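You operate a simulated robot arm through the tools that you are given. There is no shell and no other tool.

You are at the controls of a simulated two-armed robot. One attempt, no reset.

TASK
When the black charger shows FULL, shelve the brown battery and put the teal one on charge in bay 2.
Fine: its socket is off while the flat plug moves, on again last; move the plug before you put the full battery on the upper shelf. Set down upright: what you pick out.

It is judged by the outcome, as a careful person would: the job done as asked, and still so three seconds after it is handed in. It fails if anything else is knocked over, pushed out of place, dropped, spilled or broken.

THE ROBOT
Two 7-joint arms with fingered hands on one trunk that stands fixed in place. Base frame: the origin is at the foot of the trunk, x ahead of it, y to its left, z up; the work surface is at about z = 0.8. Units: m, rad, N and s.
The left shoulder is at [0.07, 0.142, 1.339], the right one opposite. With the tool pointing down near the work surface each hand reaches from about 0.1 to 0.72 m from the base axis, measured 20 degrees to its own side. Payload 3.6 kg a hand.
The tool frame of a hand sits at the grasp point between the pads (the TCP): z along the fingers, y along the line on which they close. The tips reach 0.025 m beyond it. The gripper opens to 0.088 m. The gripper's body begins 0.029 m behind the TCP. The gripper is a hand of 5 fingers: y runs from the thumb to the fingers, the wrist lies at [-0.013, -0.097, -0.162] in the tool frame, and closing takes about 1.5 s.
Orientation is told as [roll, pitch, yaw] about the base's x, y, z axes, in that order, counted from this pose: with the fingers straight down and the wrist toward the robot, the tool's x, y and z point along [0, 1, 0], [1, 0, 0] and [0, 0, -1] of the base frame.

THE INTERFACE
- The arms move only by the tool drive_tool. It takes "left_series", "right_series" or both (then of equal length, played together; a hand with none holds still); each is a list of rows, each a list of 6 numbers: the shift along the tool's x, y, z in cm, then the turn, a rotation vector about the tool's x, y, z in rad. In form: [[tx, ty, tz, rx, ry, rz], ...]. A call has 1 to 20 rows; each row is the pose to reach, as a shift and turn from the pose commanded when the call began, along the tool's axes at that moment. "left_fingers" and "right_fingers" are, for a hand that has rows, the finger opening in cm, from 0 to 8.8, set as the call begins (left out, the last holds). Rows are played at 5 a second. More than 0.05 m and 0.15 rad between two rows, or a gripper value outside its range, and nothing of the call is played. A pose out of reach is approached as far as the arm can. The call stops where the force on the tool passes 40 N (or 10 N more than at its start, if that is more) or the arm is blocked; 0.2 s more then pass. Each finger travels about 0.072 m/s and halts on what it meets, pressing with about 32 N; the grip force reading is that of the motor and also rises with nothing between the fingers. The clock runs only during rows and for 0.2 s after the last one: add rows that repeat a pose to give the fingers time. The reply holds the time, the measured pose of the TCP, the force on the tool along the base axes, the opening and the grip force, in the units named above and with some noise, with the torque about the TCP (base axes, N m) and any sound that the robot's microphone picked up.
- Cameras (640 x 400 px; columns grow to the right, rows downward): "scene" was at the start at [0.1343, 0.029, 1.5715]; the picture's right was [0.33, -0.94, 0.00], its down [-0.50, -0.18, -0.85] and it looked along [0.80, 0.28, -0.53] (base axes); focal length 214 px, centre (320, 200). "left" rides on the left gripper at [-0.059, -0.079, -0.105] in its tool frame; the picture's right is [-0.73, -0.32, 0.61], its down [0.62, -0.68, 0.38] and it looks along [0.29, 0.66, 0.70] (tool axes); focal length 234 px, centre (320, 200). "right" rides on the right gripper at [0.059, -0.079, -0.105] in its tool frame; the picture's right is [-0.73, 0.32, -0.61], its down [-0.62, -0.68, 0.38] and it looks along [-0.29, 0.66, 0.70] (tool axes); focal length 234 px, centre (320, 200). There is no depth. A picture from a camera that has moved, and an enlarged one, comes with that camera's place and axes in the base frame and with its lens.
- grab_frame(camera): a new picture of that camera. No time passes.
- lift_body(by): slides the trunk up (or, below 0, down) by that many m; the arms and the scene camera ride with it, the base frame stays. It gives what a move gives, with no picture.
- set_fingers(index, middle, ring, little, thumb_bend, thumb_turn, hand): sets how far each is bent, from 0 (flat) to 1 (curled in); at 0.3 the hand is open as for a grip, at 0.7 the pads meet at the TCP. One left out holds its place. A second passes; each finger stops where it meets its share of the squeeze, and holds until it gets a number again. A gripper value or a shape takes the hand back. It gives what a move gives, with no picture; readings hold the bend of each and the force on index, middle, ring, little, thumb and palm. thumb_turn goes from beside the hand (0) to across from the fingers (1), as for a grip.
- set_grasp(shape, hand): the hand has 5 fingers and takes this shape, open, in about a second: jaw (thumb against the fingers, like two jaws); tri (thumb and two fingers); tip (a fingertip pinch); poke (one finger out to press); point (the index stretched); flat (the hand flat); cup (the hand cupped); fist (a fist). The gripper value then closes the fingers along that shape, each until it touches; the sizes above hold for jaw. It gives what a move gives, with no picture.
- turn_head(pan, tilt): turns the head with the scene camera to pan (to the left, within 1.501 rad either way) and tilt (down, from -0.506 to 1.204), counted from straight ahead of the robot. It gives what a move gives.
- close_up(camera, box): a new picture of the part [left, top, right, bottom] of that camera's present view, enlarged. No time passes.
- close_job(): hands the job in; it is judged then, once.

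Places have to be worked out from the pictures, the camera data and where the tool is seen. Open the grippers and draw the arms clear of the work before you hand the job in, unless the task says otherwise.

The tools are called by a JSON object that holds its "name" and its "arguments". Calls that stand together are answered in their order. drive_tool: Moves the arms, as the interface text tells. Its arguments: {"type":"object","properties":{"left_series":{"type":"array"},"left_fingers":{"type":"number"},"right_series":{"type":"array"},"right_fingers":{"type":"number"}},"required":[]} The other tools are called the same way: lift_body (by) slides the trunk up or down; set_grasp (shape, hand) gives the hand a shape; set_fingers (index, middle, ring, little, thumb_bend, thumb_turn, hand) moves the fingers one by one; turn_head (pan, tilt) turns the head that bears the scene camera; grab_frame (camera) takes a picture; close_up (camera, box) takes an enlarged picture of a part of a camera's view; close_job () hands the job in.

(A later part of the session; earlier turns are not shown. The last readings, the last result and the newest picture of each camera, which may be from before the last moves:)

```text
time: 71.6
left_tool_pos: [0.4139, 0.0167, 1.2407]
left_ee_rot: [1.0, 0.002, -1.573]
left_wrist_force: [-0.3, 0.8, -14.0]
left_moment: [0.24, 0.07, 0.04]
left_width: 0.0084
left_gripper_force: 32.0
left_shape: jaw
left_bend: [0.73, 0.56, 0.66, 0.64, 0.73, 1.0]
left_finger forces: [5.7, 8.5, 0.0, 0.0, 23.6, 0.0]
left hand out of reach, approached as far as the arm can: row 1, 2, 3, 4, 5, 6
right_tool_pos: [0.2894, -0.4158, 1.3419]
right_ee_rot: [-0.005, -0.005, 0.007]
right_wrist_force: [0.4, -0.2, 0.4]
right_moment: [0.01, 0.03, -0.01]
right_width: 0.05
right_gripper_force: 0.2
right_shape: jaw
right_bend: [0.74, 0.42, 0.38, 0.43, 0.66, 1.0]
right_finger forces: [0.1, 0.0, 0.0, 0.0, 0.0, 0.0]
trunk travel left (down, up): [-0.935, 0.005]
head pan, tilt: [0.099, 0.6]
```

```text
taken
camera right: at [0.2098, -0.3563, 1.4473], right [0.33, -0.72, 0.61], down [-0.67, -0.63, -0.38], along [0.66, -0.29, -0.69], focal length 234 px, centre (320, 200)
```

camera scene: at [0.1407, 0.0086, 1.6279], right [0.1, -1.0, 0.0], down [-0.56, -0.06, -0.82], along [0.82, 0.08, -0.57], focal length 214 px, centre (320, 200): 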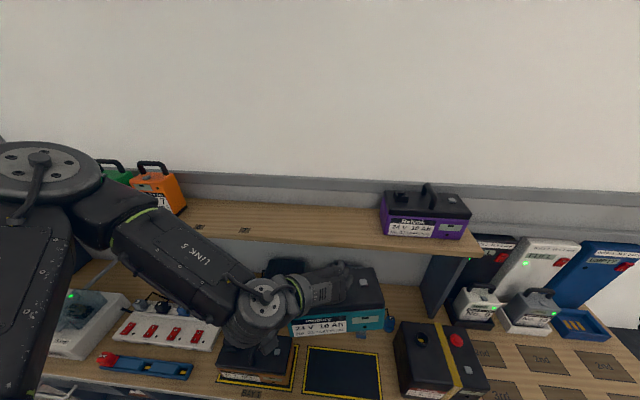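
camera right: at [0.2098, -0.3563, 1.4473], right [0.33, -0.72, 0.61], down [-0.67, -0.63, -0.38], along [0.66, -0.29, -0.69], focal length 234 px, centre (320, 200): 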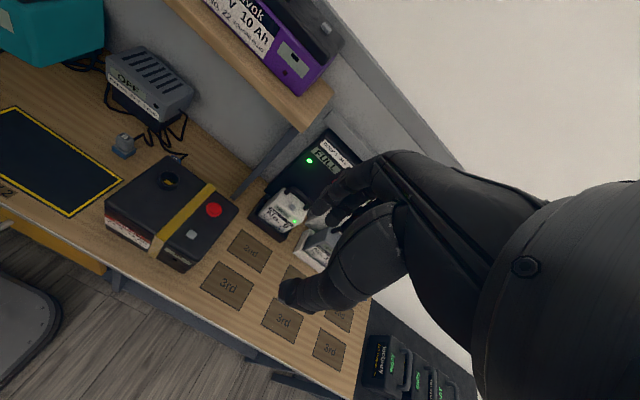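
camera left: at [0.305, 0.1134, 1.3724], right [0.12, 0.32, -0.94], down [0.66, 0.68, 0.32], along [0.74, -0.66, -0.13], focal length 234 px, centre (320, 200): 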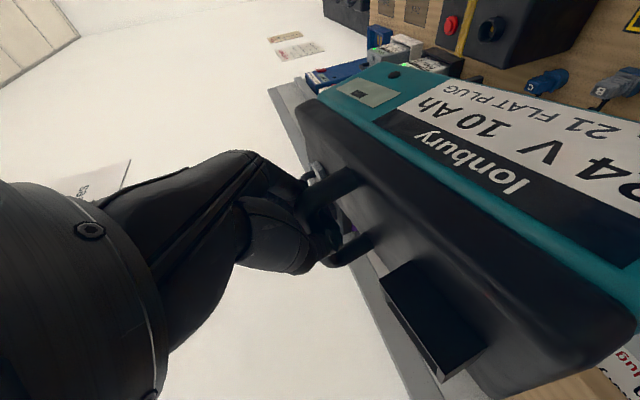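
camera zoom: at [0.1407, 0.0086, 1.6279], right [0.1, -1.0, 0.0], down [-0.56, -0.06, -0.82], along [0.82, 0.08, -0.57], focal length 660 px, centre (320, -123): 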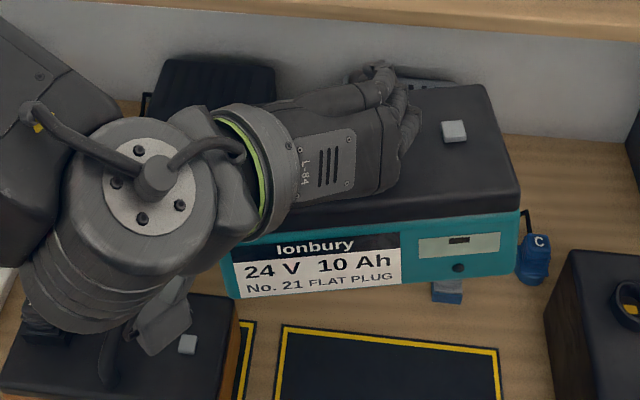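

The battery hangs rolled ~9° (left side low). I go back up to the reachable posture above bay 2 and roll the hand by about +0.16 rad around the base x axis to level it.

{"name": "drive_tool", "arguments": {"left_series": [[2, 0.8, -2, 0, 0, 0], [4, 1.8, -4, 0.022, 0, 0.034], [6, 2.9, -6, 0.043, 0, 0.067], [8, 4, -8, 0.065, 0, 0.101], [9.7, 5.1, -9.7, 0.086, 0, 0.135], [9.7, 5.1, -9.7, 0.086, 0, 0.135]]}}

{"name": "close_up", "arguments": {"camera": "scene", "box": [220, 200, 420, 330]}}

{"name": "grab_frame", "arguments": {"camera": "left"}}

```text
time: 73.0
left_tool_pos: [0.3797, -0.0103, 1.3776]
left_ee_rot: [1.001, 0.161, -1.573]
left_wrist_force: [-1.1, 0.7, -14.5]
left_moment: [0.13, 0.16, -0.03]
left_width: 0.0078
left_gripper_force: 31.7
left_shape: jaw
left_bend: [0.73, 0.58, 0.66, 0.64, 0.76, 0.98]
left_finger forces: [2.4, 4.9, 0.1, 0.1, 24.9, 0.0]
left hand out of reach, approached as far as the arm can: row 1, 2, 3, 4, 5, 6
right_tool_pos: [0.2881, -0.4163, 1.345]
right_ee_rot: [-0.002, -0.006, 0.008]
right_wrist_force: [0.6, -0.4, 0.3]
right_moment: [0.0, 0.02, -0.01]
right_width: 0.0499
right_gripper_force: 0.0
right_shape: jaw
right_bend: [0.74, 0.42, 0.38, 0.43, 0.66, 1.0]
right_finger forces: [0.0, 0.0, 0.1, 0.2, 0.1, 0.0]
trunk travel left (down, up): [-0.935, 0.005]
head pan, tilt: [0.099, 0.6]
```

```text
3.08 times, centred on (320, 265) of scene
camera zoom: at [0.138, 0.007, 1.6281], right [0.1, -1.0, 0.0], down [-0.56, -0.06, -0.82], along [0.82, 0.08, -0.57], focal length 660 px, centre (320, 0)
```

zoom: 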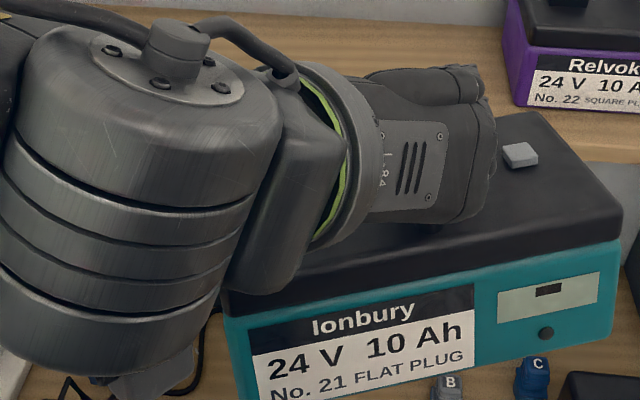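

```text
taken
camera left: at [0.2594, 0.0681, 1.3968], right [0.12, 0.47, -0.87], down [0.66, 0.62, 0.42], along [0.74, -0.63, -0.23], focal length 234 px, centre (320, 200)
```

left: 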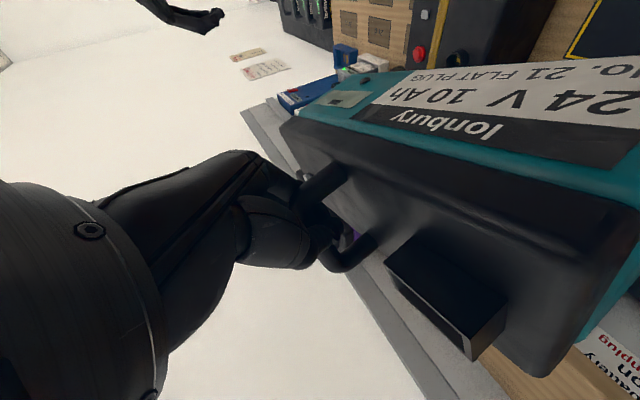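

The battery has rolled further relative to the hand. I look closely at the grip before moving on.

{"name": "close_up", "arguments": {"camera": "left", "box": [220, 120, 460, 300]}}

{"name": "grab_frame", "arguments": {"camera": "scene"}}

{"name": "grab_frame", "arguments": {"camera": "right"}}

```text
2.22 times, centred on (340, 210) of left
camera zoom: at [0.2594, 0.0681, 1.3968], right [0.12, 0.47, -0.87], down [0.66, 0.62, 0.42], along [0.74, -0.63, -0.23], focal length 520 px, centre (276, 178)
```

zoom: 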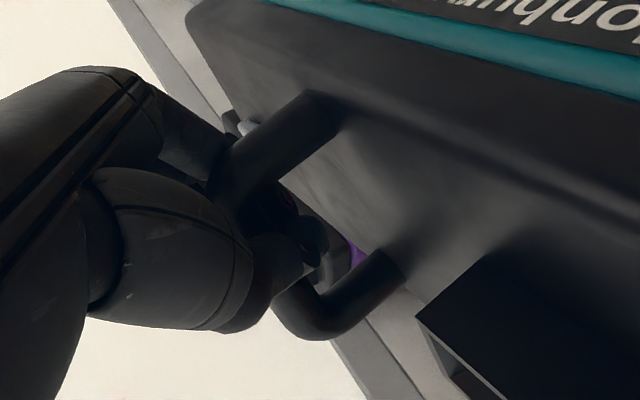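

```text
taken
camera scene: at [0.138, 0.007, 1.6281], right [0.1, -1.0, 0.0], down [-0.56, -0.06, -0.82], along [0.82, 0.08, -0.57], focal length 214 px, centre (320, 200)
```

scene: 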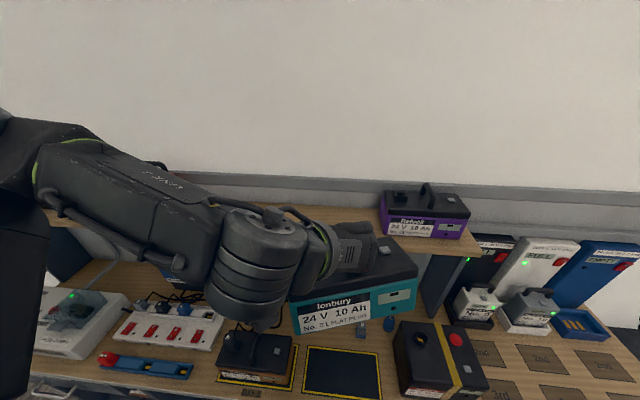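

```text
taken
camera right: at [0.2075, -0.3577, 1.4473], right [0.32, -0.72, 0.61], down [-0.67, -0.63, -0.39], along [0.66, -0.29, -0.69], focal length 234 px, centre (320, 200)
```

right: 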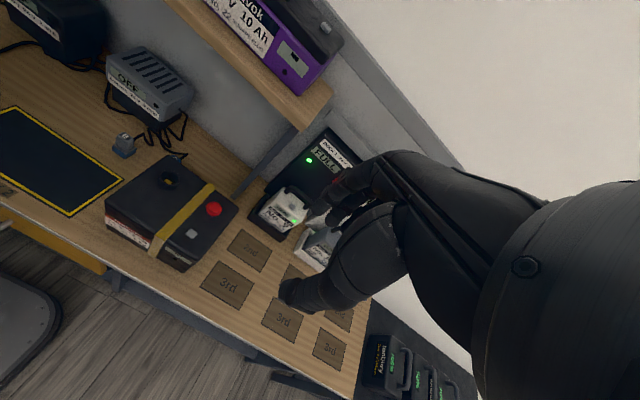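

The thumb presses under the bar and keeps the battery rolled; it is stable but tilted, so I should set it down soon and regrasp. Before lowering the trunk I check where the right arm is.

{"name": "turn_head", "arguments": {"pan": -0.8, "tilt": 0.7}}

{"name": "grab_frame", "arguments": {"camera": "scene"}}

{"name": "grab_frame", "arguments": {"camera": "left"}}

```text
time: 74.2
left_tool_pos: [0.3817, -0.009, 1.3771]
left_ee_rot: [1.002, 0.161, -1.572]
left_wrist_force: [0.1, 0.8, -13.4]
left_moment: [0.16, 0.01, 0.0]
left_width: 0.0078
left_gripper_force: 32.1
left_shape: jaw
left_bend: [0.73, 0.59, 0.66, 0.64, 0.76, 0.97]
left_finger forces: [4.0, 5.7, 0.1, 0.0, 24.9, 0.1]
right_tool_pos: [0.2897, -0.4155, 1.3424]
right_ee_rot: [-0.004, -0.007, 0.01]
right_wrist_force: [-0.2, 0.5, 0.1]
right_moment: [0.01, -0.02, 0.01]
right_width: 0.0501
right_gripper_force: 0.1
right_shape: jaw
right_bend: [0.74, 0.42, 0.38, 0.43, 0.66, 1.0]
right_finger forces: [0.0, 0.0, 0.0, 0.0, 0.1, 0.0]
trunk travel left (down, up): [-0.935, 0.005]
head pan, tilt: [-0.799, 0.7]
```

```text
taken
camera scene: at [0.1105, -0.0614, 1.6195], right [-0.72, -0.7, 0.0], down [-0.45, 0.46, -0.76], along [0.53, -0.55, -0.64], focal length 214 px, centre (320, 200)
```

scene: 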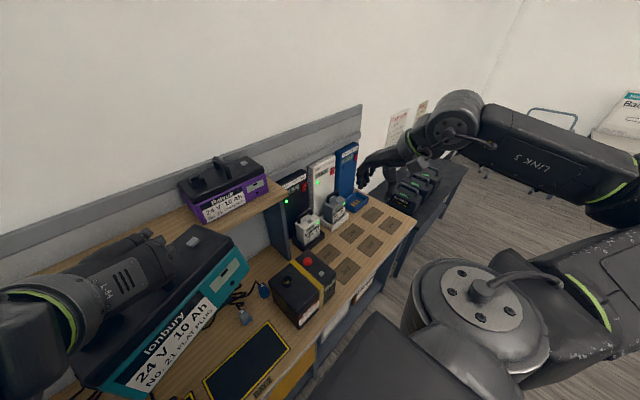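

```text
taken
camera left: at [0.2608, 0.0692, 1.3964], right [0.12, 0.47, -0.88], down [0.66, 0.62, 0.42], along [0.74, -0.63, -0.23], focal length 234 px, centre (320, 200)
```

left: 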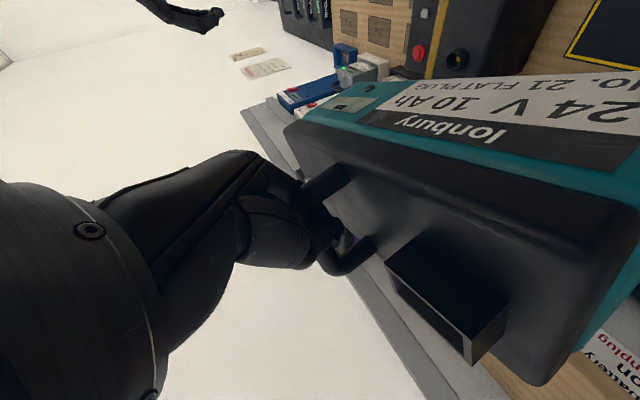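

The right arm has clear space beneath it. Lowering the trunk in stages with the battery over bay 2.

{"name": "lift_body", "arguments": {"by": -0.25}}

{"name": "turn_head", "arguments": {"pan": 0.0, "tilt": 0.75}}

{"name": "grab_frame", "arguments": {"camera": "scene"}}

{"name": "grab_frame", "arguments": {"camera": "left"}}

```text
time: 76.8
left_tool_pos: [0.3829, -0.0087, 1.1256]
left_ee_rot: [1.002, 0.161, -1.572]
left_wrist_force: [-0.4, -0.8, -14.5]
left_moment: [0.12, 0.02, 0.02]
left_width: 0.0079
left_gripper_force: 32.1
left_shape: jaw
left_bend: [0.73, 0.59, 0.66, 0.64, 0.76, 0.97]
left_finger forces: [4.1, 5.5, 0.0, 0.1, 25.3, 0.0]
right_tool_pos: [0.2884, -0.4158, 1.0927]
right_ee_rot: [-0.004, -0.007, 0.008]
right_wrist_force: [-0.6, 1.0, 0.4]
right_moment: [-0.04, -0.03, 0.0]
right_width: 0.0501
right_gripper_force: 0.1
right_shape: jaw
right_bend: [0.74, 0.42, 0.38, 0.43, 0.66, 1.0]
right_finger forces: [0.0, 0.0, 0.0, 0.0, 0.0, 0.1]
trunk travel left (down, up): [-0.685, 0.255]
head pan, tilt: [-0.799, 0.7]
```

```text
time: 77.9
left_tool_pos: [0.3806, -0.009, 1.1274]
left_ee_rot: [1.002, 0.161, -1.573]
left_wrist_force: [0.5, -0.1, -13.8]
left_moment: [0.13, 0.03, -0.02]
left_width: 0.0079
left_gripper_force: 31.9
left_shape: jaw
left_bend: [0.73, 0.59, 0.66, 0.64, 0.76, 0.97]
left_finger forces: [3.9, 5.5, 0.0, 0.0, 25.3, 0.0]
right_tool_pos: [0.289, -0.4171, 1.0933]
right_ee_rot: [-0.004, -0.006, 0.008]
right_wrist_force: [-0.2, -0.1, -0.4]
right_moment: [-0.03, 0.02, 0.02]
right_width: 0.0503
right_gripper_force: 0.1
right_shape: jaw
right_bend: [0.74, 0.42, 0.38, 0.43, 0.66, 1.0]
right_finger forces: [0.0, 0.1, 0.1, 0.1, 0.0, 0.0]
trunk travel left (down, up): [-0.685, 0.255]
head pan, tilt: [0.0, 0.75]
```

```text
taken
camera scene: at [0.1344, -0.001, 1.3651], right [0.0, -1.0, 0.0], down [-0.68, 0.0, -0.73], along [0.73, 0.0, -0.68], focal length 214 px, centre (320, 200)
```

scene: 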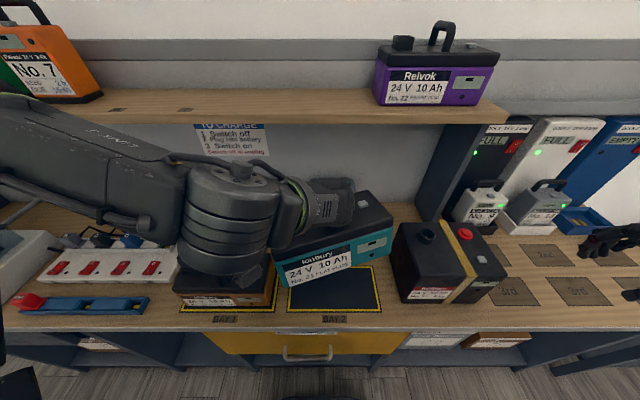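

```text
taken
camera left: at [0.261, 0.0688, 1.1462], right [0.12, 0.47, -0.88], down [0.66, 0.62, 0.42], along [0.74, -0.63, -0.23], focal length 234 px, centre (320, 200)
```

left: 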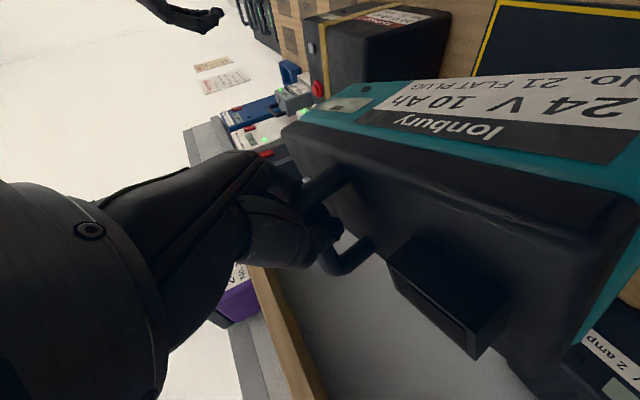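

The sign confirms the order (switch off, plug into battery, switch on). Zooming in to see the tilted battery relative to bay 2.

{"name": "close_up", "arguments": {"camera": "scene", "box": [160, 160, 420, 330]}}

```text
2.35 times, centred on (290, 245) of scene
camera zoom: at [0.1344, -0.001, 1.3651], right [0.0, -1.0, 0.0], down [-0.68, 0.0, -0.73], along [0.73, 0.0, -0.68], focal length 505 px, centre (391, 94)
```

zoom: 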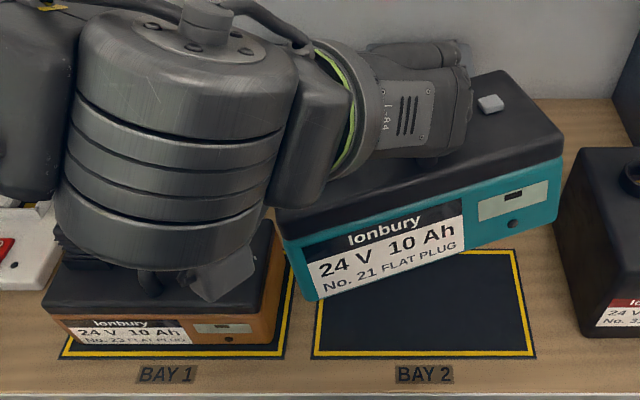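

Battery rolled ~0.28 and slightly yawed. I shift it 2 cm forward to be over the bay, then lower the trunk until just above the surface.

{"name": "drive_tool", "arguments": {"left_series": [[0.55, 0, 0.85, 0, 0, 0], [1.1, 0, 1.7, 0, 0, 0]]}}

{"name": "lift_body", "arguments": {"by": -0.14}}

{"name": "close_up", "arguments": {"camera": "scene", "box": [160, 100, 440, 330]}}

{"name": "grab_frame", "arguments": {"camera": "left"}}

```text
time: 78.5
left_tool_pos: [0.4024, -0.0087, 1.1251]
left_ee_rot: [1.0, 0.159, -1.573]
left_wrist_force: [1.2, 0.4, -14.3]
left_moment: [0.13, 0.02, 0.02]
left_width: 0.0074
left_gripper_force: 31.9
left_shape: jaw
left_bend: [0.73, 0.59, 0.66, 0.64, 0.76, 0.97]
left_finger forces: [4.3, 5.4, 0.0, 0.0, 25.5, 0.0]
right_tool_pos: [0.289, -0.4165, 1.0935]
right_ee_rot: [-0.004, -0.006, 0.008]
right_wrist_force: [0.7, 0.4, -0.6]
right_moment: [-0.01, -0.04, 0.0]
right_width: 0.0501
right_gripper_force: 0.0
right_shape: jaw
right_bend: [0.74, 0.42, 0.38, 0.43, 0.66, 1.0]
right_finger forces: [0.0, 0.0, 0.0, 0.0, 0.0, 0.0]
trunk travel left (down, up): [-0.685, 0.255]
head pan, tilt: [0.0, 0.75]
```

```text
time: 80.2
left_tool_pos: [0.4015, -0.0081, 0.9862]
left_ee_rot: [1.003, 0.16, -1.573]
left_wrist_force: [-0.5, 0.4, -14.2]
left_moment: [0.11, 0.04, 0.0]
left_width: 0.0078
left_gripper_force: 32.0
left_shape: jaw
left_bend: [0.73, 0.59, 0.66, 0.64, 0.76, 0.97]
left_finger forces: [4.1, 5.3, 0.1, 0.0, 25.1, 0.1]
right_tool_pos: [0.2893, -0.4152, 0.9528]
right_ee_rot: [-0.003, -0.004, 0.009]
right_wrist_force: [0.0, -0.5, 0.6]
right_moment: [0.02, -0.03, 0.03]
right_width: 0.0497
right_gripper_force: 0.1
right_shape: jaw
right_bend: [0.74, 0.42, 0.38, 0.43, 0.66, 1.0]
right_finger forces: [0.0, 0.0, 0.0, 0.0, 0.1, 0.0]
trunk travel left (down, up): [-0.545, 0.395]
head pan, tilt: [0.0, 0.75]
```

```text
1.74 times, centred on (300, 215) of scene
camera zoom: at [0.1341, -0.0008, 1.2252], right [0.0, -1.0, 0.0], down [-0.68, 0.0, -0.73], along [0.73, 0.0, -0.68], focal length 373 px, centre (355, 174)
```

zoom: 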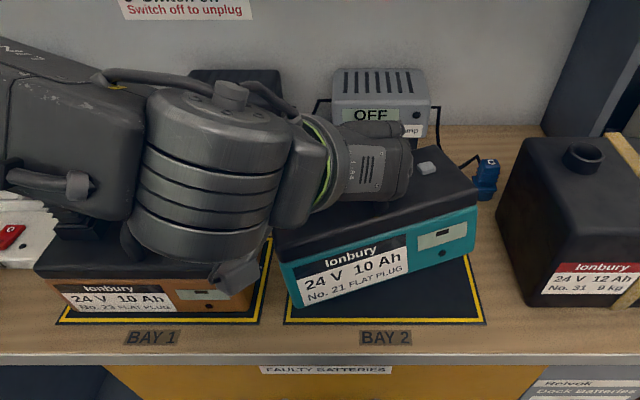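

```text
taken
camera left: at [0.2808, 0.0689, 1.0062], right [0.12, 0.47, -0.88], down [0.66, 0.62, 0.42], along [0.74, -0.63, -0.23], focal length 234 px, centre (320, 200)
```

left: 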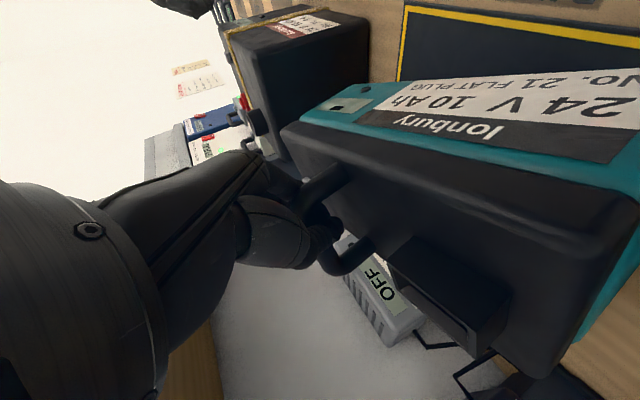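

The battery is ~3–4 cm above the bench. I lower in small trunk steps and watch the wrist force for first contact.

{"name": "lift_body", "arguments": {"by": -0.03}}

{"name": "lift_body", "arguments": {"by": -0.01}}

{"name": "close_up", "arguments": {"camera": "scene", "box": [160, 100, 440, 330]}}

```text
time: 81.0
left_tool_pos: [0.4014, -0.0091, 0.956]
left_ee_rot: [1.002, 0.161, -1.572]
left_wrist_force: [0.3, -0.4, -14.1]
left_moment: [0.11, 0.0, -0.01]
left_width: 0.0076
left_gripper_force: 32.5
left_shape: jaw
left_bend: [0.73, 0.59, 0.66, 0.64, 0.76, 0.97]
left_finger forces: [4.0, 5.3, 0.1, 0.0, 25.0, 0.0]
right_tool_pos: [0.2883, -0.4163, 0.9231]
right_ee_rot: [-0.004, -0.006, 0.009]
right_wrist_force: [-0.6, -0.8, -0.8]
right_moment: [0.04, 0.02, 0.0]
right_width: 0.0504
right_gripper_force: 0.1
right_shape: jaw
right_bend: [0.74, 0.42, 0.38, 0.43, 0.66, 1.0]
right_finger forces: [0.1, 0.0, 0.0, 0.1, 0.0, 0.0]
trunk travel left (down, up): [-0.515, 0.425]
head pan, tilt: [0.0, 0.75]
```

```text
time: 81.5
left_tool_pos: [0.4005, -0.0077, 0.9458]
left_ee_rot: [1.002, 0.161, -1.573]
left_wrist_force: [0.6, 0.2, -14.1]
left_moment: [0.15, 0.01, -0.04]
left_width: 0.0076
left_gripper_force: 32.0
left_shape: jaw
left_bend: [0.73, 0.59, 0.66, 0.64, 0.76, 0.97]
left_finger forces: [4.3, 5.3, 0.0, 0.0, 25.2, 0.0]
right_tool_pos: [0.2884, -0.4149, 0.9131]
right_ee_rot: [-0.002, -0.006, 0.008]
right_wrist_force: [1.2, -1.2, 0.2]
right_moment: [-0.01, 0.01, 0.02]
right_width: 0.0501
right_gripper_force: 0.1
right_shape: jaw
right_bend: [0.74, 0.42, 0.38, 0.43, 0.66, 1.0]
right_finger forces: [0.1, 0.0, 0.0, 0.1, 0.0, 0.1]
trunk travel left (down, up): [-0.505, 0.435]
head pan, tilt: [0.0, 0.75]
```

```text
1.74 times, centred on (300, 215) of scene
camera zoom: at [0.1341, -0.0007, 1.1851], right [0.0, -1.0, 0.0], down [-0.68, 0.0, -0.73], along [0.73, 0.0, -0.68], focal length 373 px, centre (355, 174)
```

zoom: 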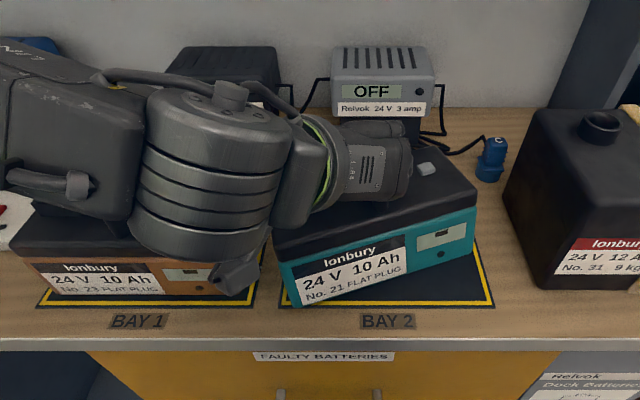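

No contact yet (force still −14 N, the battery's weight). Continuing 1 cm at a time.

{"name": "lift_body", "arguments": {"by": -0.008}}

{"name": "lift_body", "arguments": {"by": -0.006}}

{"name": "close_up", "arguments": {"camera": "scene", "box": [160, 120, 400, 320]}}

```text
time: 82.1
left_tool_pos: [0.4008, -0.0079, 0.9385]
left_ee_rot: [1.002, 0.16, -1.573]
left_wrist_force: [-0.3, -0.9, -11.5]
left_moment: [0.17, 0.0, 0.02]
left_width: 0.0076
left_gripper_force: 31.6
left_shape: jaw
left_bend: [0.73, 0.59, 0.66, 0.64, 0.76, 0.97]
left_finger forces: [4.6, 5.7, 0.0, 0.0, 23.7, 0.0]
right_tool_pos: [0.2899, -0.4157, 0.9048]
right_ee_rot: [-0.003, -0.006, 0.009]
right_wrist_force: [-0.1, -0.1, 0.1]
right_moment: [-0.04, -0.01, -0.02]
right_width: 0.0501
right_gripper_force: 0.0
right_shape: jaw
right_bend: [0.74, 0.42, 0.38, 0.43, 0.66, 1.0]
right_finger forces: [0.0, 0.0, 0.1, 0.1, 0.1, 0.0]
trunk travel left (down, up): [-0.497, 0.443]
head pan, tilt: [0.0, 0.75]
```

```text
time: 82.7
left_tool_pos: [0.3998, -0.0098, 0.9333]
left_ee_rot: [1.003, 0.161, -1.57]
left_wrist_force: [-1.8, -2.1, -2.5]
left_moment: [0.05, -0.13, -0.02]
left_width: 0.008
left_gripper_force: 31.9
left_shape: jaw
left_bend: [0.73, 0.59, 0.66, 0.64, 0.76, 0.98]
left_finger forces: [3.6, 4.9, 0.1, 0.0, 2.2, 0.0]
right_tool_pos: [0.2875, -0.4163, 0.8993]
right_ee_rot: [-0.001, -0.009, 0.008]
right_wrist_force: [0.3, -0.6, -0.7]
right_moment: [0.0, 0.01, 0.0]
right_width: 0.0499
right_gripper_force: 0.2
right_shape: jaw
right_bend: [0.74, 0.42, 0.38, 0.43, 0.66, 1.0]
right_finger forces: [0.0, 0.0, 0.0, 0.0, 0.0, 0.0]
trunk travel left (down, up): [-0.491, 0.449]
head pan, tilt: [0.0, 0.75]
```

```text
2.00 times, centred on (280, 220) of scene
camera zoom: at [0.1319, -0.0016, 1.1716], right [0.0, -1.0, 0.0], down [-0.68, 0.0, -0.73], along [0.73, 0.0, -0.68], focal length 429 px, centre (400, 160)
```

zoom: 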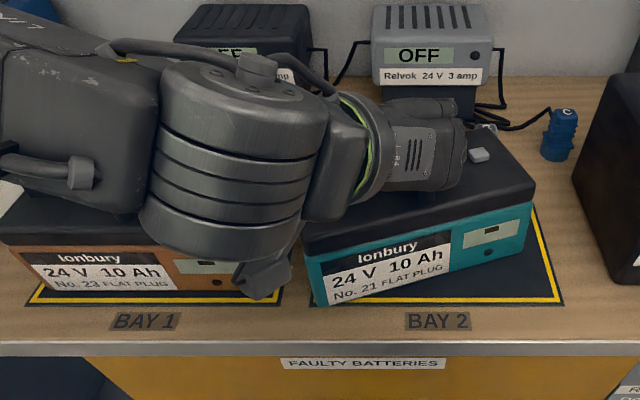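

The left bottom edge has touched (force dropped to −2.5 N). Now I lower further while moving right so the battery levels out onto the bay.

{"name": "drive_tool", "arguments": {"left_series": [[-0.18, 0.54, 0.12, 0, 0, 0], [-0.36, 1.08, 0.23, 0, 0, 0], [-0.54, 1.62, 0.35, 0, 0, 0], [-0.72, 2.16, 0.46, 0, 0, 0]]}}

{"name": "close_up", "arguments": {"camera": "scene", "box": [160, 120, 400, 320]}}

```text
time: 83.7
left_tool_pos: [0.4004, -0.0134, 0.9274]
left_ee_rot: [1.004, 0.159, -1.573]
left_wrist_force: [-1.6, -0.3, 2.2]
left_moment: [-0.01, 0.04, -0.03]
left_width: 0.0071
left_gripper_force: 31.7
left_shape: jaw
left_bend: [0.73, 0.74, 0.66, 0.64, 0.76, 0.98]
left_finger forces: [2.6, 2.7, 0.1, 0.1, 4.3, 0.0]
left hand out of reach, approached as far as the arm can: row 2, 3, 4
right_tool_pos: [0.2886, -0.416, 0.8998]
right_ee_rot: [-0.003, -0.007, 0.01]
right_wrist_force: [0.2, 0.2, -0.4]
right_moment: [0.03, 0.02, 0.03]
right_width: 0.0504
right_gripper_force: 0.1
right_shape: jaw
right_bend: [0.74, 0.42, 0.38, 0.43, 0.66, 1.0]
right_finger forces: [0.0, 0.0, 0.1, 0.0, 0.0, 0.0]
trunk travel left (down, up): [-0.491, 0.449]
head pan, tilt: [0.0, 0.75]
```

```text
2.00 times, centred on (280, 220) of scene
camera zoom: at [0.1324, -0.0008, 1.1714], right [0.0, -1.0, 0.0], down [-0.68, 0.0, -0.73], along [0.73, 0.0, -0.68], focal length 429 px, centre (400, 160)
```

zoom: 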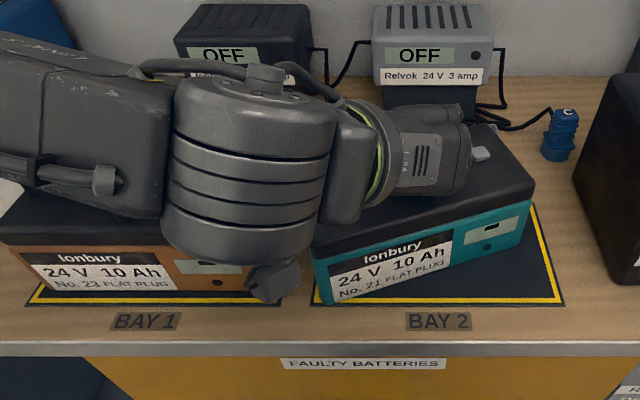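

The bench now carries the battery (force ≈ +2 N, TCP at the level-height 0.927). It seems flat but yawed; I check with the other cameras.

{"name": "grab_frame", "arguments": {"camera": "left"}}

{"name": "grab_frame", "arguments": {"camera": "right"}}

{"name": "close_up", "arguments": {"camera": "scene", "box": [290, 150, 400, 290]}}

```text
taken
camera left: at [0.2809, 0.0641, 0.9465], right [0.12, 0.47, -0.88], down [0.66, 0.62, 0.42], along [0.74, -0.63, -0.23], focal length 234 px, centre (320, 200)
```

left: 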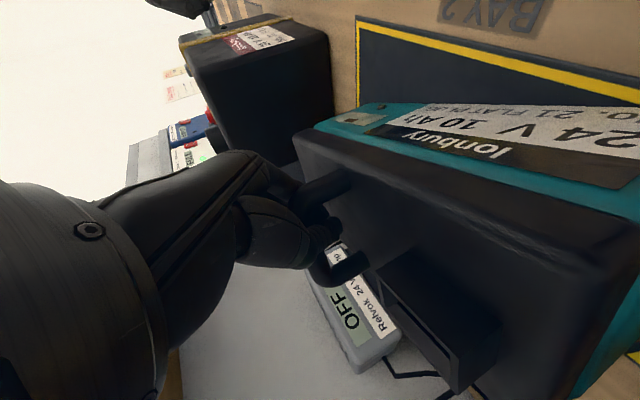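

```text
taken
camera right: at [0.207, -0.3568, 1.0037], right [0.32, -0.72, 0.61], down [-0.67, -0.63, -0.39], along [0.66, -0.29, -0.69], focal length 234 px, centre (320, 200)
```

right: 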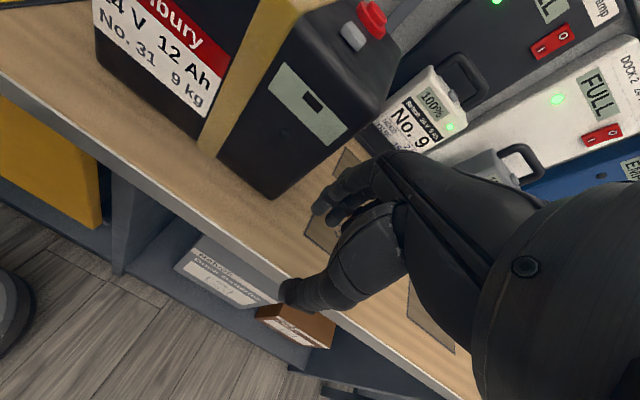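

```text
2.86 times, centred on (345, 220) of scene
camera zoom: at [0.1324, -0.0008, 1.1714], right [0.0, -1.0, 0.0], down [-0.68, 0.0, -0.73], along [0.73, 0.0, -0.68], focal length 613 px, centre (249, 143)
```

zoom: 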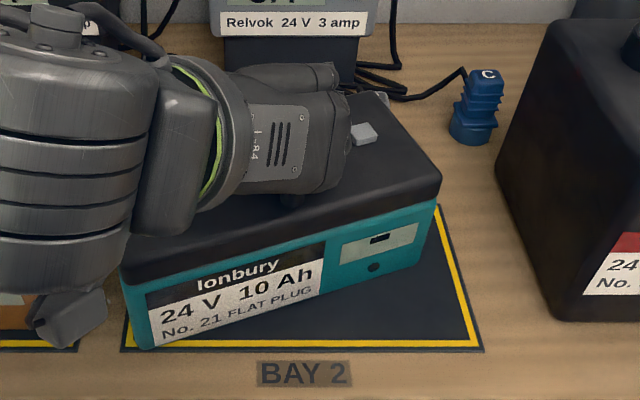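

The vertical edges are plumb, so the teal battery stands flat and upright on bay 2, only yawed about 17°. I open the fingers to release it.

{"name": "drive_tool", "arguments": {"left_series": [[0, 0, 0, 0, 0, 0], [0, 0, 0, 0, 0, 0], [0, 0, 0, 0, 0, 0], [0, 0, 0, 0, 0, 0], [0, 0, 0, 0, 0, 0]], "left_fingers": 4.5}}

{"name": "close_up", "arguments": {"camera": "left", "box": [220, 100, 540, 330]}}

{"name": "close_up", "arguments": {"camera": "scene", "box": [200, 120, 400, 290]}}

```text
time: 84.9
left_tool_pos: [0.4013, -0.0129, 0.9268]
left_ee_rot: [1.002, 0.159, -1.573]
left_wrist_force: [-0.1, -0.2, 0.3]
left_moment: [0.0, -0.01, 0.04]
left_width: 0.0445
left_gripper_force: 0.1
left_shape: jaw
left_bend: [0.74, 0.44, 0.41, 0.42, 0.69, 1.0]
left_finger forces: [0.0, 0.0, 0.0, 0.0, 0.1, 0.1]
right_tool_pos: [0.2883, -0.416, 0.9004]
right_ee_rot: [-0.003, -0.007, 0.009]
right_wrist_force: [0.2, 1.1, 0.2]
right_moment: [0.03, 0.01, 0.02]
right_width: 0.05
right_gripper_force: 0.2
right_shape: jaw
right_bend: [0.74, 0.42, 0.38, 0.43, 0.66, 1.0]
right_finger forces: [0.0, 0.0, 0.0, 0.0, 0.1, 0.0]
trunk travel left (down, up): [-0.491, 0.449]
head pan, tilt: [0.0, 0.75]
```

```text
1.74 times, centred on (380, 215) of left
camera zoom: at [0.2811, 0.0642, 0.9463], right [0.12, 0.47, -0.88], down [0.66, 0.62, 0.42], along [0.74, -0.63, -0.23], focal length 407 px, centre (216, 174)
```

zoom: 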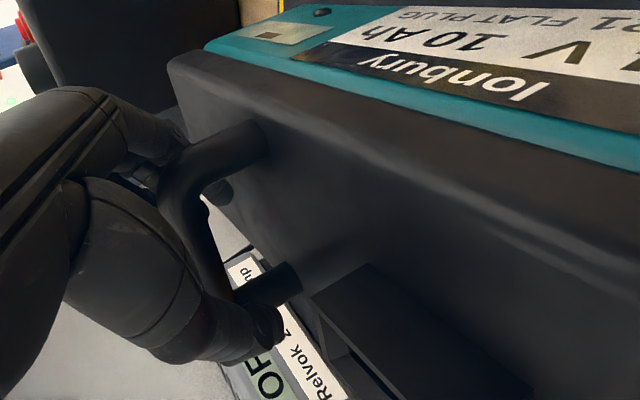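

```text
2.35 times, centred on (300, 205) of scene
camera zoom: at [0.1328, -0.0008, 1.1713], right [0.0, -1.0, 0.0], down [-0.68, 0.0, -0.73], along [0.73, 0.0, -0.68], focal length 505 px, centre (367, 188)
```

zoom: 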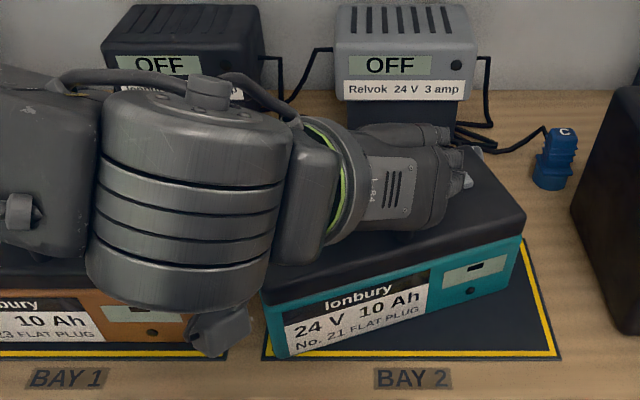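

The index finger still hooks under the bar at this opening. I straighten just the index (and keep the rest open) before lifting away.

{"name": "set_fingers", "arguments": {"hand": "left", "index": 0.25, "middle": 0.35, "thumb_bend": 0.55}}

{"name": "close_up", "arguments": {"camera": "left", "box": [220, 100, 540, 330]}}

```text
time: 85.9
left_tool_pos: [0.4024, -0.0129, 0.9266]
left_ee_rot: [1.003, 0.159, -1.573]
left_wrist_force: [-0.3, -0.5, 0.3]
left_moment: [-0.01, 0.0, 0.02]
left_width: 0.0636
left_gripper_force: 0.1
left_shape: fingers
left_bend: [0.25, 0.35, 0.41, 0.42, 0.55, 1.0]
left_finger forces: [0.0, 0.1, 0.0, 0.1, 0.0, 0.1]
right_tool_pos: [0.288, -0.4165, 0.8993]
right_ee_rot: [-0.003, -0.007, 0.009]
right_wrist_force: [-0.3, -0.8, -0.1]
right_moment: [-0.02, -0.03, -0.01]
right_width: 0.0502
right_gripper_force: 0.2
right_shape: jaw
right_bend: [0.74, 0.42, 0.38, 0.43, 0.66, 1.0]
right_finger forces: [0.0, 0.1, 0.0, 0.0, 0.0, 0.0]
trunk travel left (down, up): [-0.491, 0.449]
head pan, tilt: [0.0, 0.75]
```

```text
1.74 times, centred on (380, 215) of left
camera zoom: at [0.2811, 0.0642, 0.9463], right [0.12, 0.47, -0.88], down [0.66, 0.62, 0.42], along [0.74, -0.63, -0.23], focal length 407 px, centre (216, 174)
```

zoom: 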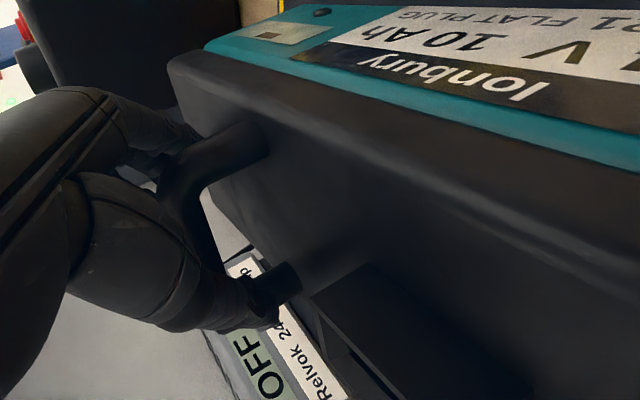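

Index is clear now. Lifting the hand straight up with the trunk by 7 cm and checking that the battery stays.

{"name": "lift_body", "arguments": {"by": 0.03}}

{"name": "grab_frame", "arguments": {"camera": "left"}}

{"name": "close_up", "arguments": {"camera": "scene", "box": [160, 120, 420, 310]}}

```text
time: 86.6
left_tool_pos: [0.4009, -0.013, 0.9569]
left_ee_rot: [1.001, 0.158, -1.572]
left_wrist_force: [0.0, -1.0, -0.5]
left_moment: [0.02, 0.01, 0.02]
left_width: 0.0633
left_gripper_force: 0.2
left_shape: fingers
left_bend: [0.25, 0.35, 0.41, 0.42, 0.55, 1.0]
left_finger forces: [0.0, 0.0, 0.0, 0.0, 0.0, 0.1]
right_tool_pos: [0.2886, -0.4159, 0.9296]
right_ee_rot: [-0.003, -0.005, 0.009]
right_wrist_force: [0.0, 0.7, 0.0]
right_moment: [-0.01, 0.02, -0.02]
right_width: 0.05
right_gripper_force: 0.0
right_shape: jaw
right_bend: [0.74, 0.42, 0.38, 0.43, 0.66, 1.0]
right_finger forces: [0.0, 0.0, 0.0, 0.1, 0.0, 0.0]
trunk travel left (down, up): [-0.521, 0.419]
head pan, tilt: [0.0, 0.75]
```

```text
taken
camera left: at [0.2813, 0.0641, 0.9763], right [0.12, 0.47, -0.88], down [0.66, 0.62, 0.42], along [0.74, -0.63, -0.23], focal length 234 px, centre (320, 200)
```

left: 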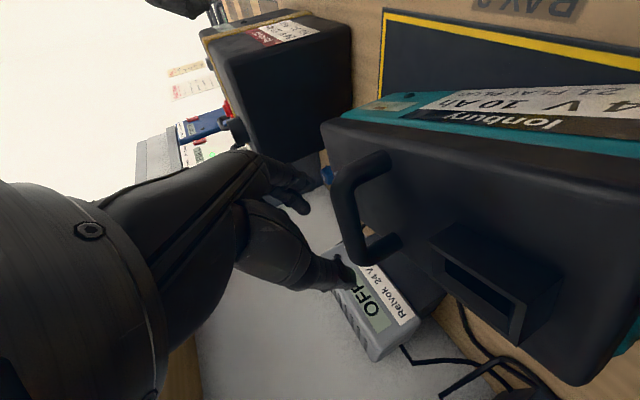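

```text
2.11 times, centred on (290, 215) of scene
camera zoom: at [0.133, -0.0009, 1.2014], right [0.0, -1.0, 0.0], down [-0.68, 0.0, -0.73], along [0.73, 0.0, -0.68], focal length 452 px, centre (383, 168)
```

zoom: 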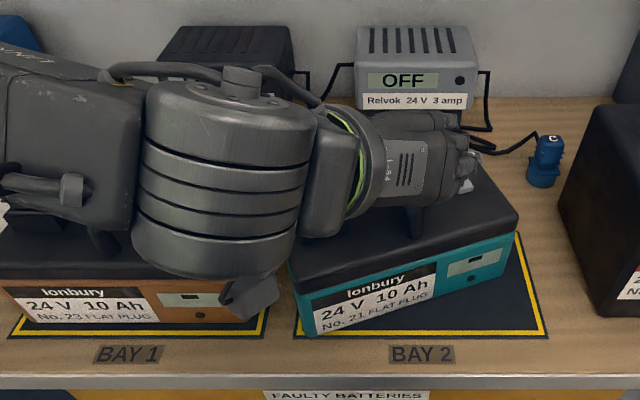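

Released cleanly; teal stands upright in bay 2, only yawed. I raise the trunk, then untilt and withdraw the left hand to the left so I can see and measure everything.

{"name": "lift_body", "arguments": {"by": 0.2}}

{"name": "drive_tool", "arguments": {"left_series": [[0, -1.5, -0.5, 0, -0.14, 0], [0, -3, -1, 0, -0.28, 0], [0, -4.5, -1.5, 0, -0.42, 0], [0, -6, -2, 0, -0.56, 0], [0, -7.5, -2.5, 0, -0.7, 0], [0, -9, -3, 0, -0.84, 0], [0, -10.5, -3.5, 0, -0.98, 0]]}}

{"name": "grab_frame", "arguments": {"camera": "scene"}}

```text
time: 88.8
left_tool_pos: [0.4013, -0.0136, 1.1562]
left_ee_rot: [1.002, 0.159, -1.573]
left_wrist_force: [-0.7, 0.2, -0.7]
left_moment: [-0.02, -0.01, 0.01]
left_width: 0.0635
left_gripper_force: 0.1
left_shape: fingers
left_bend: [0.25, 0.35, 0.41, 0.42, 0.55, 1.0]
left_finger forces: [0.0, 0.0, 0.0, 0.0, 0.0, 0.0]
right_tool_pos: [0.2877, -0.416, 1.1295]
right_ee_rot: [-0.004, -0.007, 0.009]
right_wrist_force: [0.2, -1.1, 0.0]
right_moment: [0.0, 0.06, 0.03]
right_width: 0.0503
right_gripper_force: 0.1
right_shape: jaw
right_bend: [0.74, 0.42, 0.38, 0.43, 0.66, 1.0]
right_finger forces: [0.0, 0.1, 0.0, 0.0, 0.1, 0.0]
trunk travel left (down, up): [-0.721, 0.219]
head pan, tilt: [0.0, 0.75]
```

```text
time: 90.4
left_tool_pos: [0.3726, 0.0864, 1.192]
left_ee_rot: [0.021, 0.16, -1.573]
left_wrist_force: [0.1, -0.4, -0.3]
left_moment: [0.01, -0.01, 0.0]
left_width: 0.0638
left_gripper_force: 0.2
left_shape: fingers
left_bend: [0.25, 0.35, 0.41, 0.42, 0.55, 1.0]
left_finger forces: [0.1, 0.1, 0.0, 0.0, 0.1, 0.1]
right_tool_pos: [0.2885, -0.4152, 1.1298]
right_ee_rot: [-0.004, -0.008, 0.008]
right_wrist_force: [0.2, 0.5, 0.3]
right_moment: [0.0, 0.0, -0.02]
right_width: 0.0502
right_gripper_force: 0.1
right_shape: jaw
right_bend: [0.74, 0.42, 0.38, 0.43, 0.66, 1.0]
right_finger forces: [0.0, 0.1, 0.1, 0.0, 0.0, 0.0]
trunk travel left (down, up): [-0.721, 0.219]
head pan, tilt: [0.0, 0.75]
```

```text
taken
camera scene: at [0.1329, -0.0002, 1.4013], right [0.0, -1.0, 0.0], down [-0.68, 0.0, -0.73], along [0.73, 0.0, -0.68], focal length 214 px, centre (320, 200)
```

scene: 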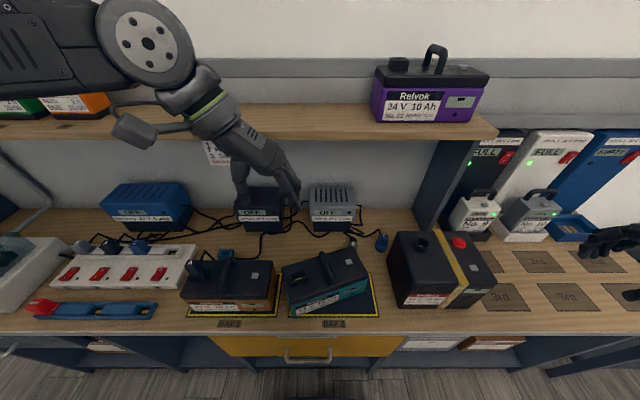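

Left hand is up and clear. Zooming in on teal and brown for measurement.

{"name": "close_up", "arguments": {"camera": "scene", "box": [170, 220, 390, 340]}}

{"name": "close_up", "arguments": {"camera": "scene", "box": [270, 230, 390, 330]}}

```text
2.91 times, centred on (280, 280) of scene
camera zoom: at [0.1329, -0.0002, 1.4013], right [0.0, -1.0, 0.0], down [-0.68, 0.0, -0.73], along [0.73, 0.0, -0.68], focal length 624 px, centre (436, -33)
```

zoom: 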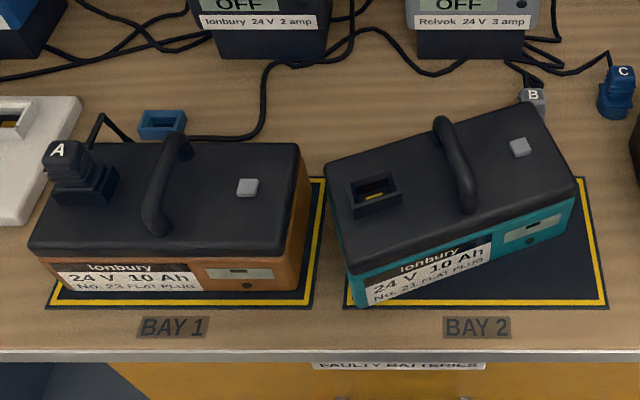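

```text
4.00 times, centred on (330, 280) of scene
camera zoom: at [0.1329, -0.0002, 1.4013], right [0.0, -1.0, 0.0], down [-0.68, 0.0, -0.73], along [0.73, 0.0, -0.68], focal length 858 px, centre (280, -120)
```

zoom: 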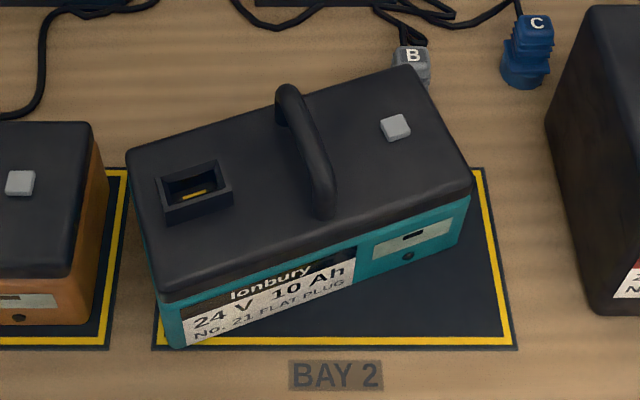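

Teal: flat, centre about (0.412, −0.013), yawed 0.33 rad; target centre (0.395, −0.037) with no yaw. I'll use the right hand (wrist to the right) to straighten it. First move the left hand away to the left and bring the right hand near.

{"name": "drive_tool", "arguments": {"left_series": [[0, -2, 0, -0.08, 0, 0], [0, -5, 0, -0.16, 0, 0], [0, -9, 0, -0.16, 0, 0], [0, -13, 0, -0.16, 0, 0]]}}

{"name": "drive_tool", "arguments": {"left_series": [[0, -1, 0, 0, 0, -0.143], [0, -3, 0, 0, 0, -0.286], [0, -5, 0, 0, 0, -0.429], [0, -7, 0, 0, 0, -0.571], [0, -9, 0, 0, 0, -0.714], [0, -11, 0, 0, 0, -0.857], [0, -13, 0, 0, 0, -1.0], [0, -15, 0, 0, 0, -1.143], [0, -17, 0, 0, 0, -1.286], [0, -19, 0, 0, 0, -1.428], [0, -20, 0, 0, 0, -1.571]], "right_series": [[2.5, 0.5, -0.5, 0, 0, 0], [5, 1, -1, 0, 0, 0], [7.5, 1.5, -1.5, 0, 0, 0], [10, 2, -2, 0, 0, 0], [12.5, 2.5, -2.5, 0, 0, 0], [15, 3, -3, 0, 0, 0], [17.5, 3.5, -3.5, 0, 0, 0], [20, 4, -4, 0, 0, 0], [22.5, 5, -4, 0, 0, 0], [25, 6, -4, 0, 0, 0], [27.5, 7, -4, 0, 0, 0]]}}

{"name": "grab_frame", "arguments": {"camera": "scene"}}

```text
time: 91.4
left_tool_pos: [0.3717, 0.2168, 1.2107]
left_ee_rot: [0.023, -0.002, -1.577]
left_wrist_force: [0.3, 0.3, -0.8]
left_moment: [0.02, 0.01, -0.01]
left_width: 0.0637
left_gripper_force: 0.0
left_shape: fingers
left_bend: [0.25, 0.35, 0.41, 0.42, 0.55, 1.0]
left_finger forces: [0.0, 0.1, 0.0, 0.0, 0.0, 0.1]
right_tool_pos: [0.2871, -0.4146, 1.1308]
right_ee_rot: [-0.005, -0.006, 0.01]
right_wrist_force: [0.6, -0.2, 0.3]
right_moment: [0.0, 0.0, 0.0]
right_width: 0.0498
right_gripper_force: 0.1
right_shape: jaw
right_bend: [0.74, 0.42, 0.38, 0.43, 0.66, 1.0]
right_finger forces: [0.0, 0.0, 0.0, 0.1, 0.0, 0.1]
trunk travel left (down, up): [-0.721, 0.219]
head pan, tilt: [0.0, 0.75]
```

```text
time: 93.8
left_tool_pos: [0.3734, 0.417, 1.2111]
left_ee_rot: [-0.003, -0.023, -0.003]
left_wrist_force: [0.2, -0.1, 1.1]
left_moment: [-0.01, -0.02, 0.01]
left_width: 0.0638
left_gripper_force: 0.0
left_shape: fingers
left_bend: [0.25, 0.35, 0.41, 0.42, 0.55, 1.0]
left_finger forces: [0.0, 0.0, 0.0, 0.0, 0.0, 0.0]
right_tool_pos: [0.3548, -0.1367, 1.1678]
right_ee_rot: [-0.002, -0.007, 0.008]
right_wrist_force: [-0.6, 0.8, -1.2]
right_moment: [-0.01, 0.02, 0.0]
right_width: 0.0499
right_gripper_force: 0.0
right_shape: jaw
right_bend: [0.74, 0.42, 0.38, 0.43, 0.66, 1.0]
right_finger forces: [0.0, 0.0, 0.0, 0.0, 0.1, 0.1]
right hand out of reach, approached as far as the arm can: row 3, 4, 5, 6, 7, 8, 9, 10
trunk travel left (down, up): [-0.721, 0.219]
head pan, tilt: [0.0, 0.75]
```

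```text
taken
camera scene: at [0.1333, 0.0008, 1.4013], right [0.0, -1.0, 0.0], down [-0.68, 0.0, -0.73], along [0.73, 0.0, -0.68], focal length 214 px, centre (320, 200)
```

scene: 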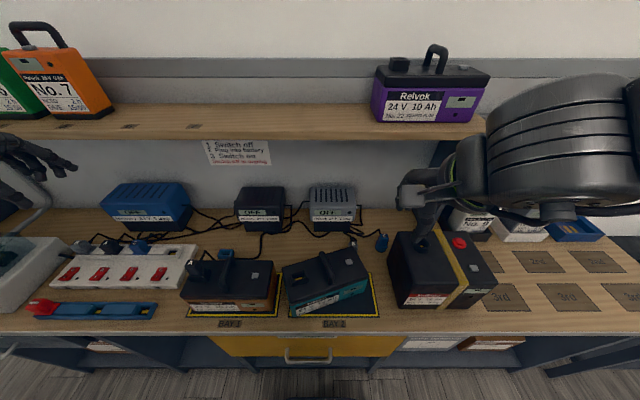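

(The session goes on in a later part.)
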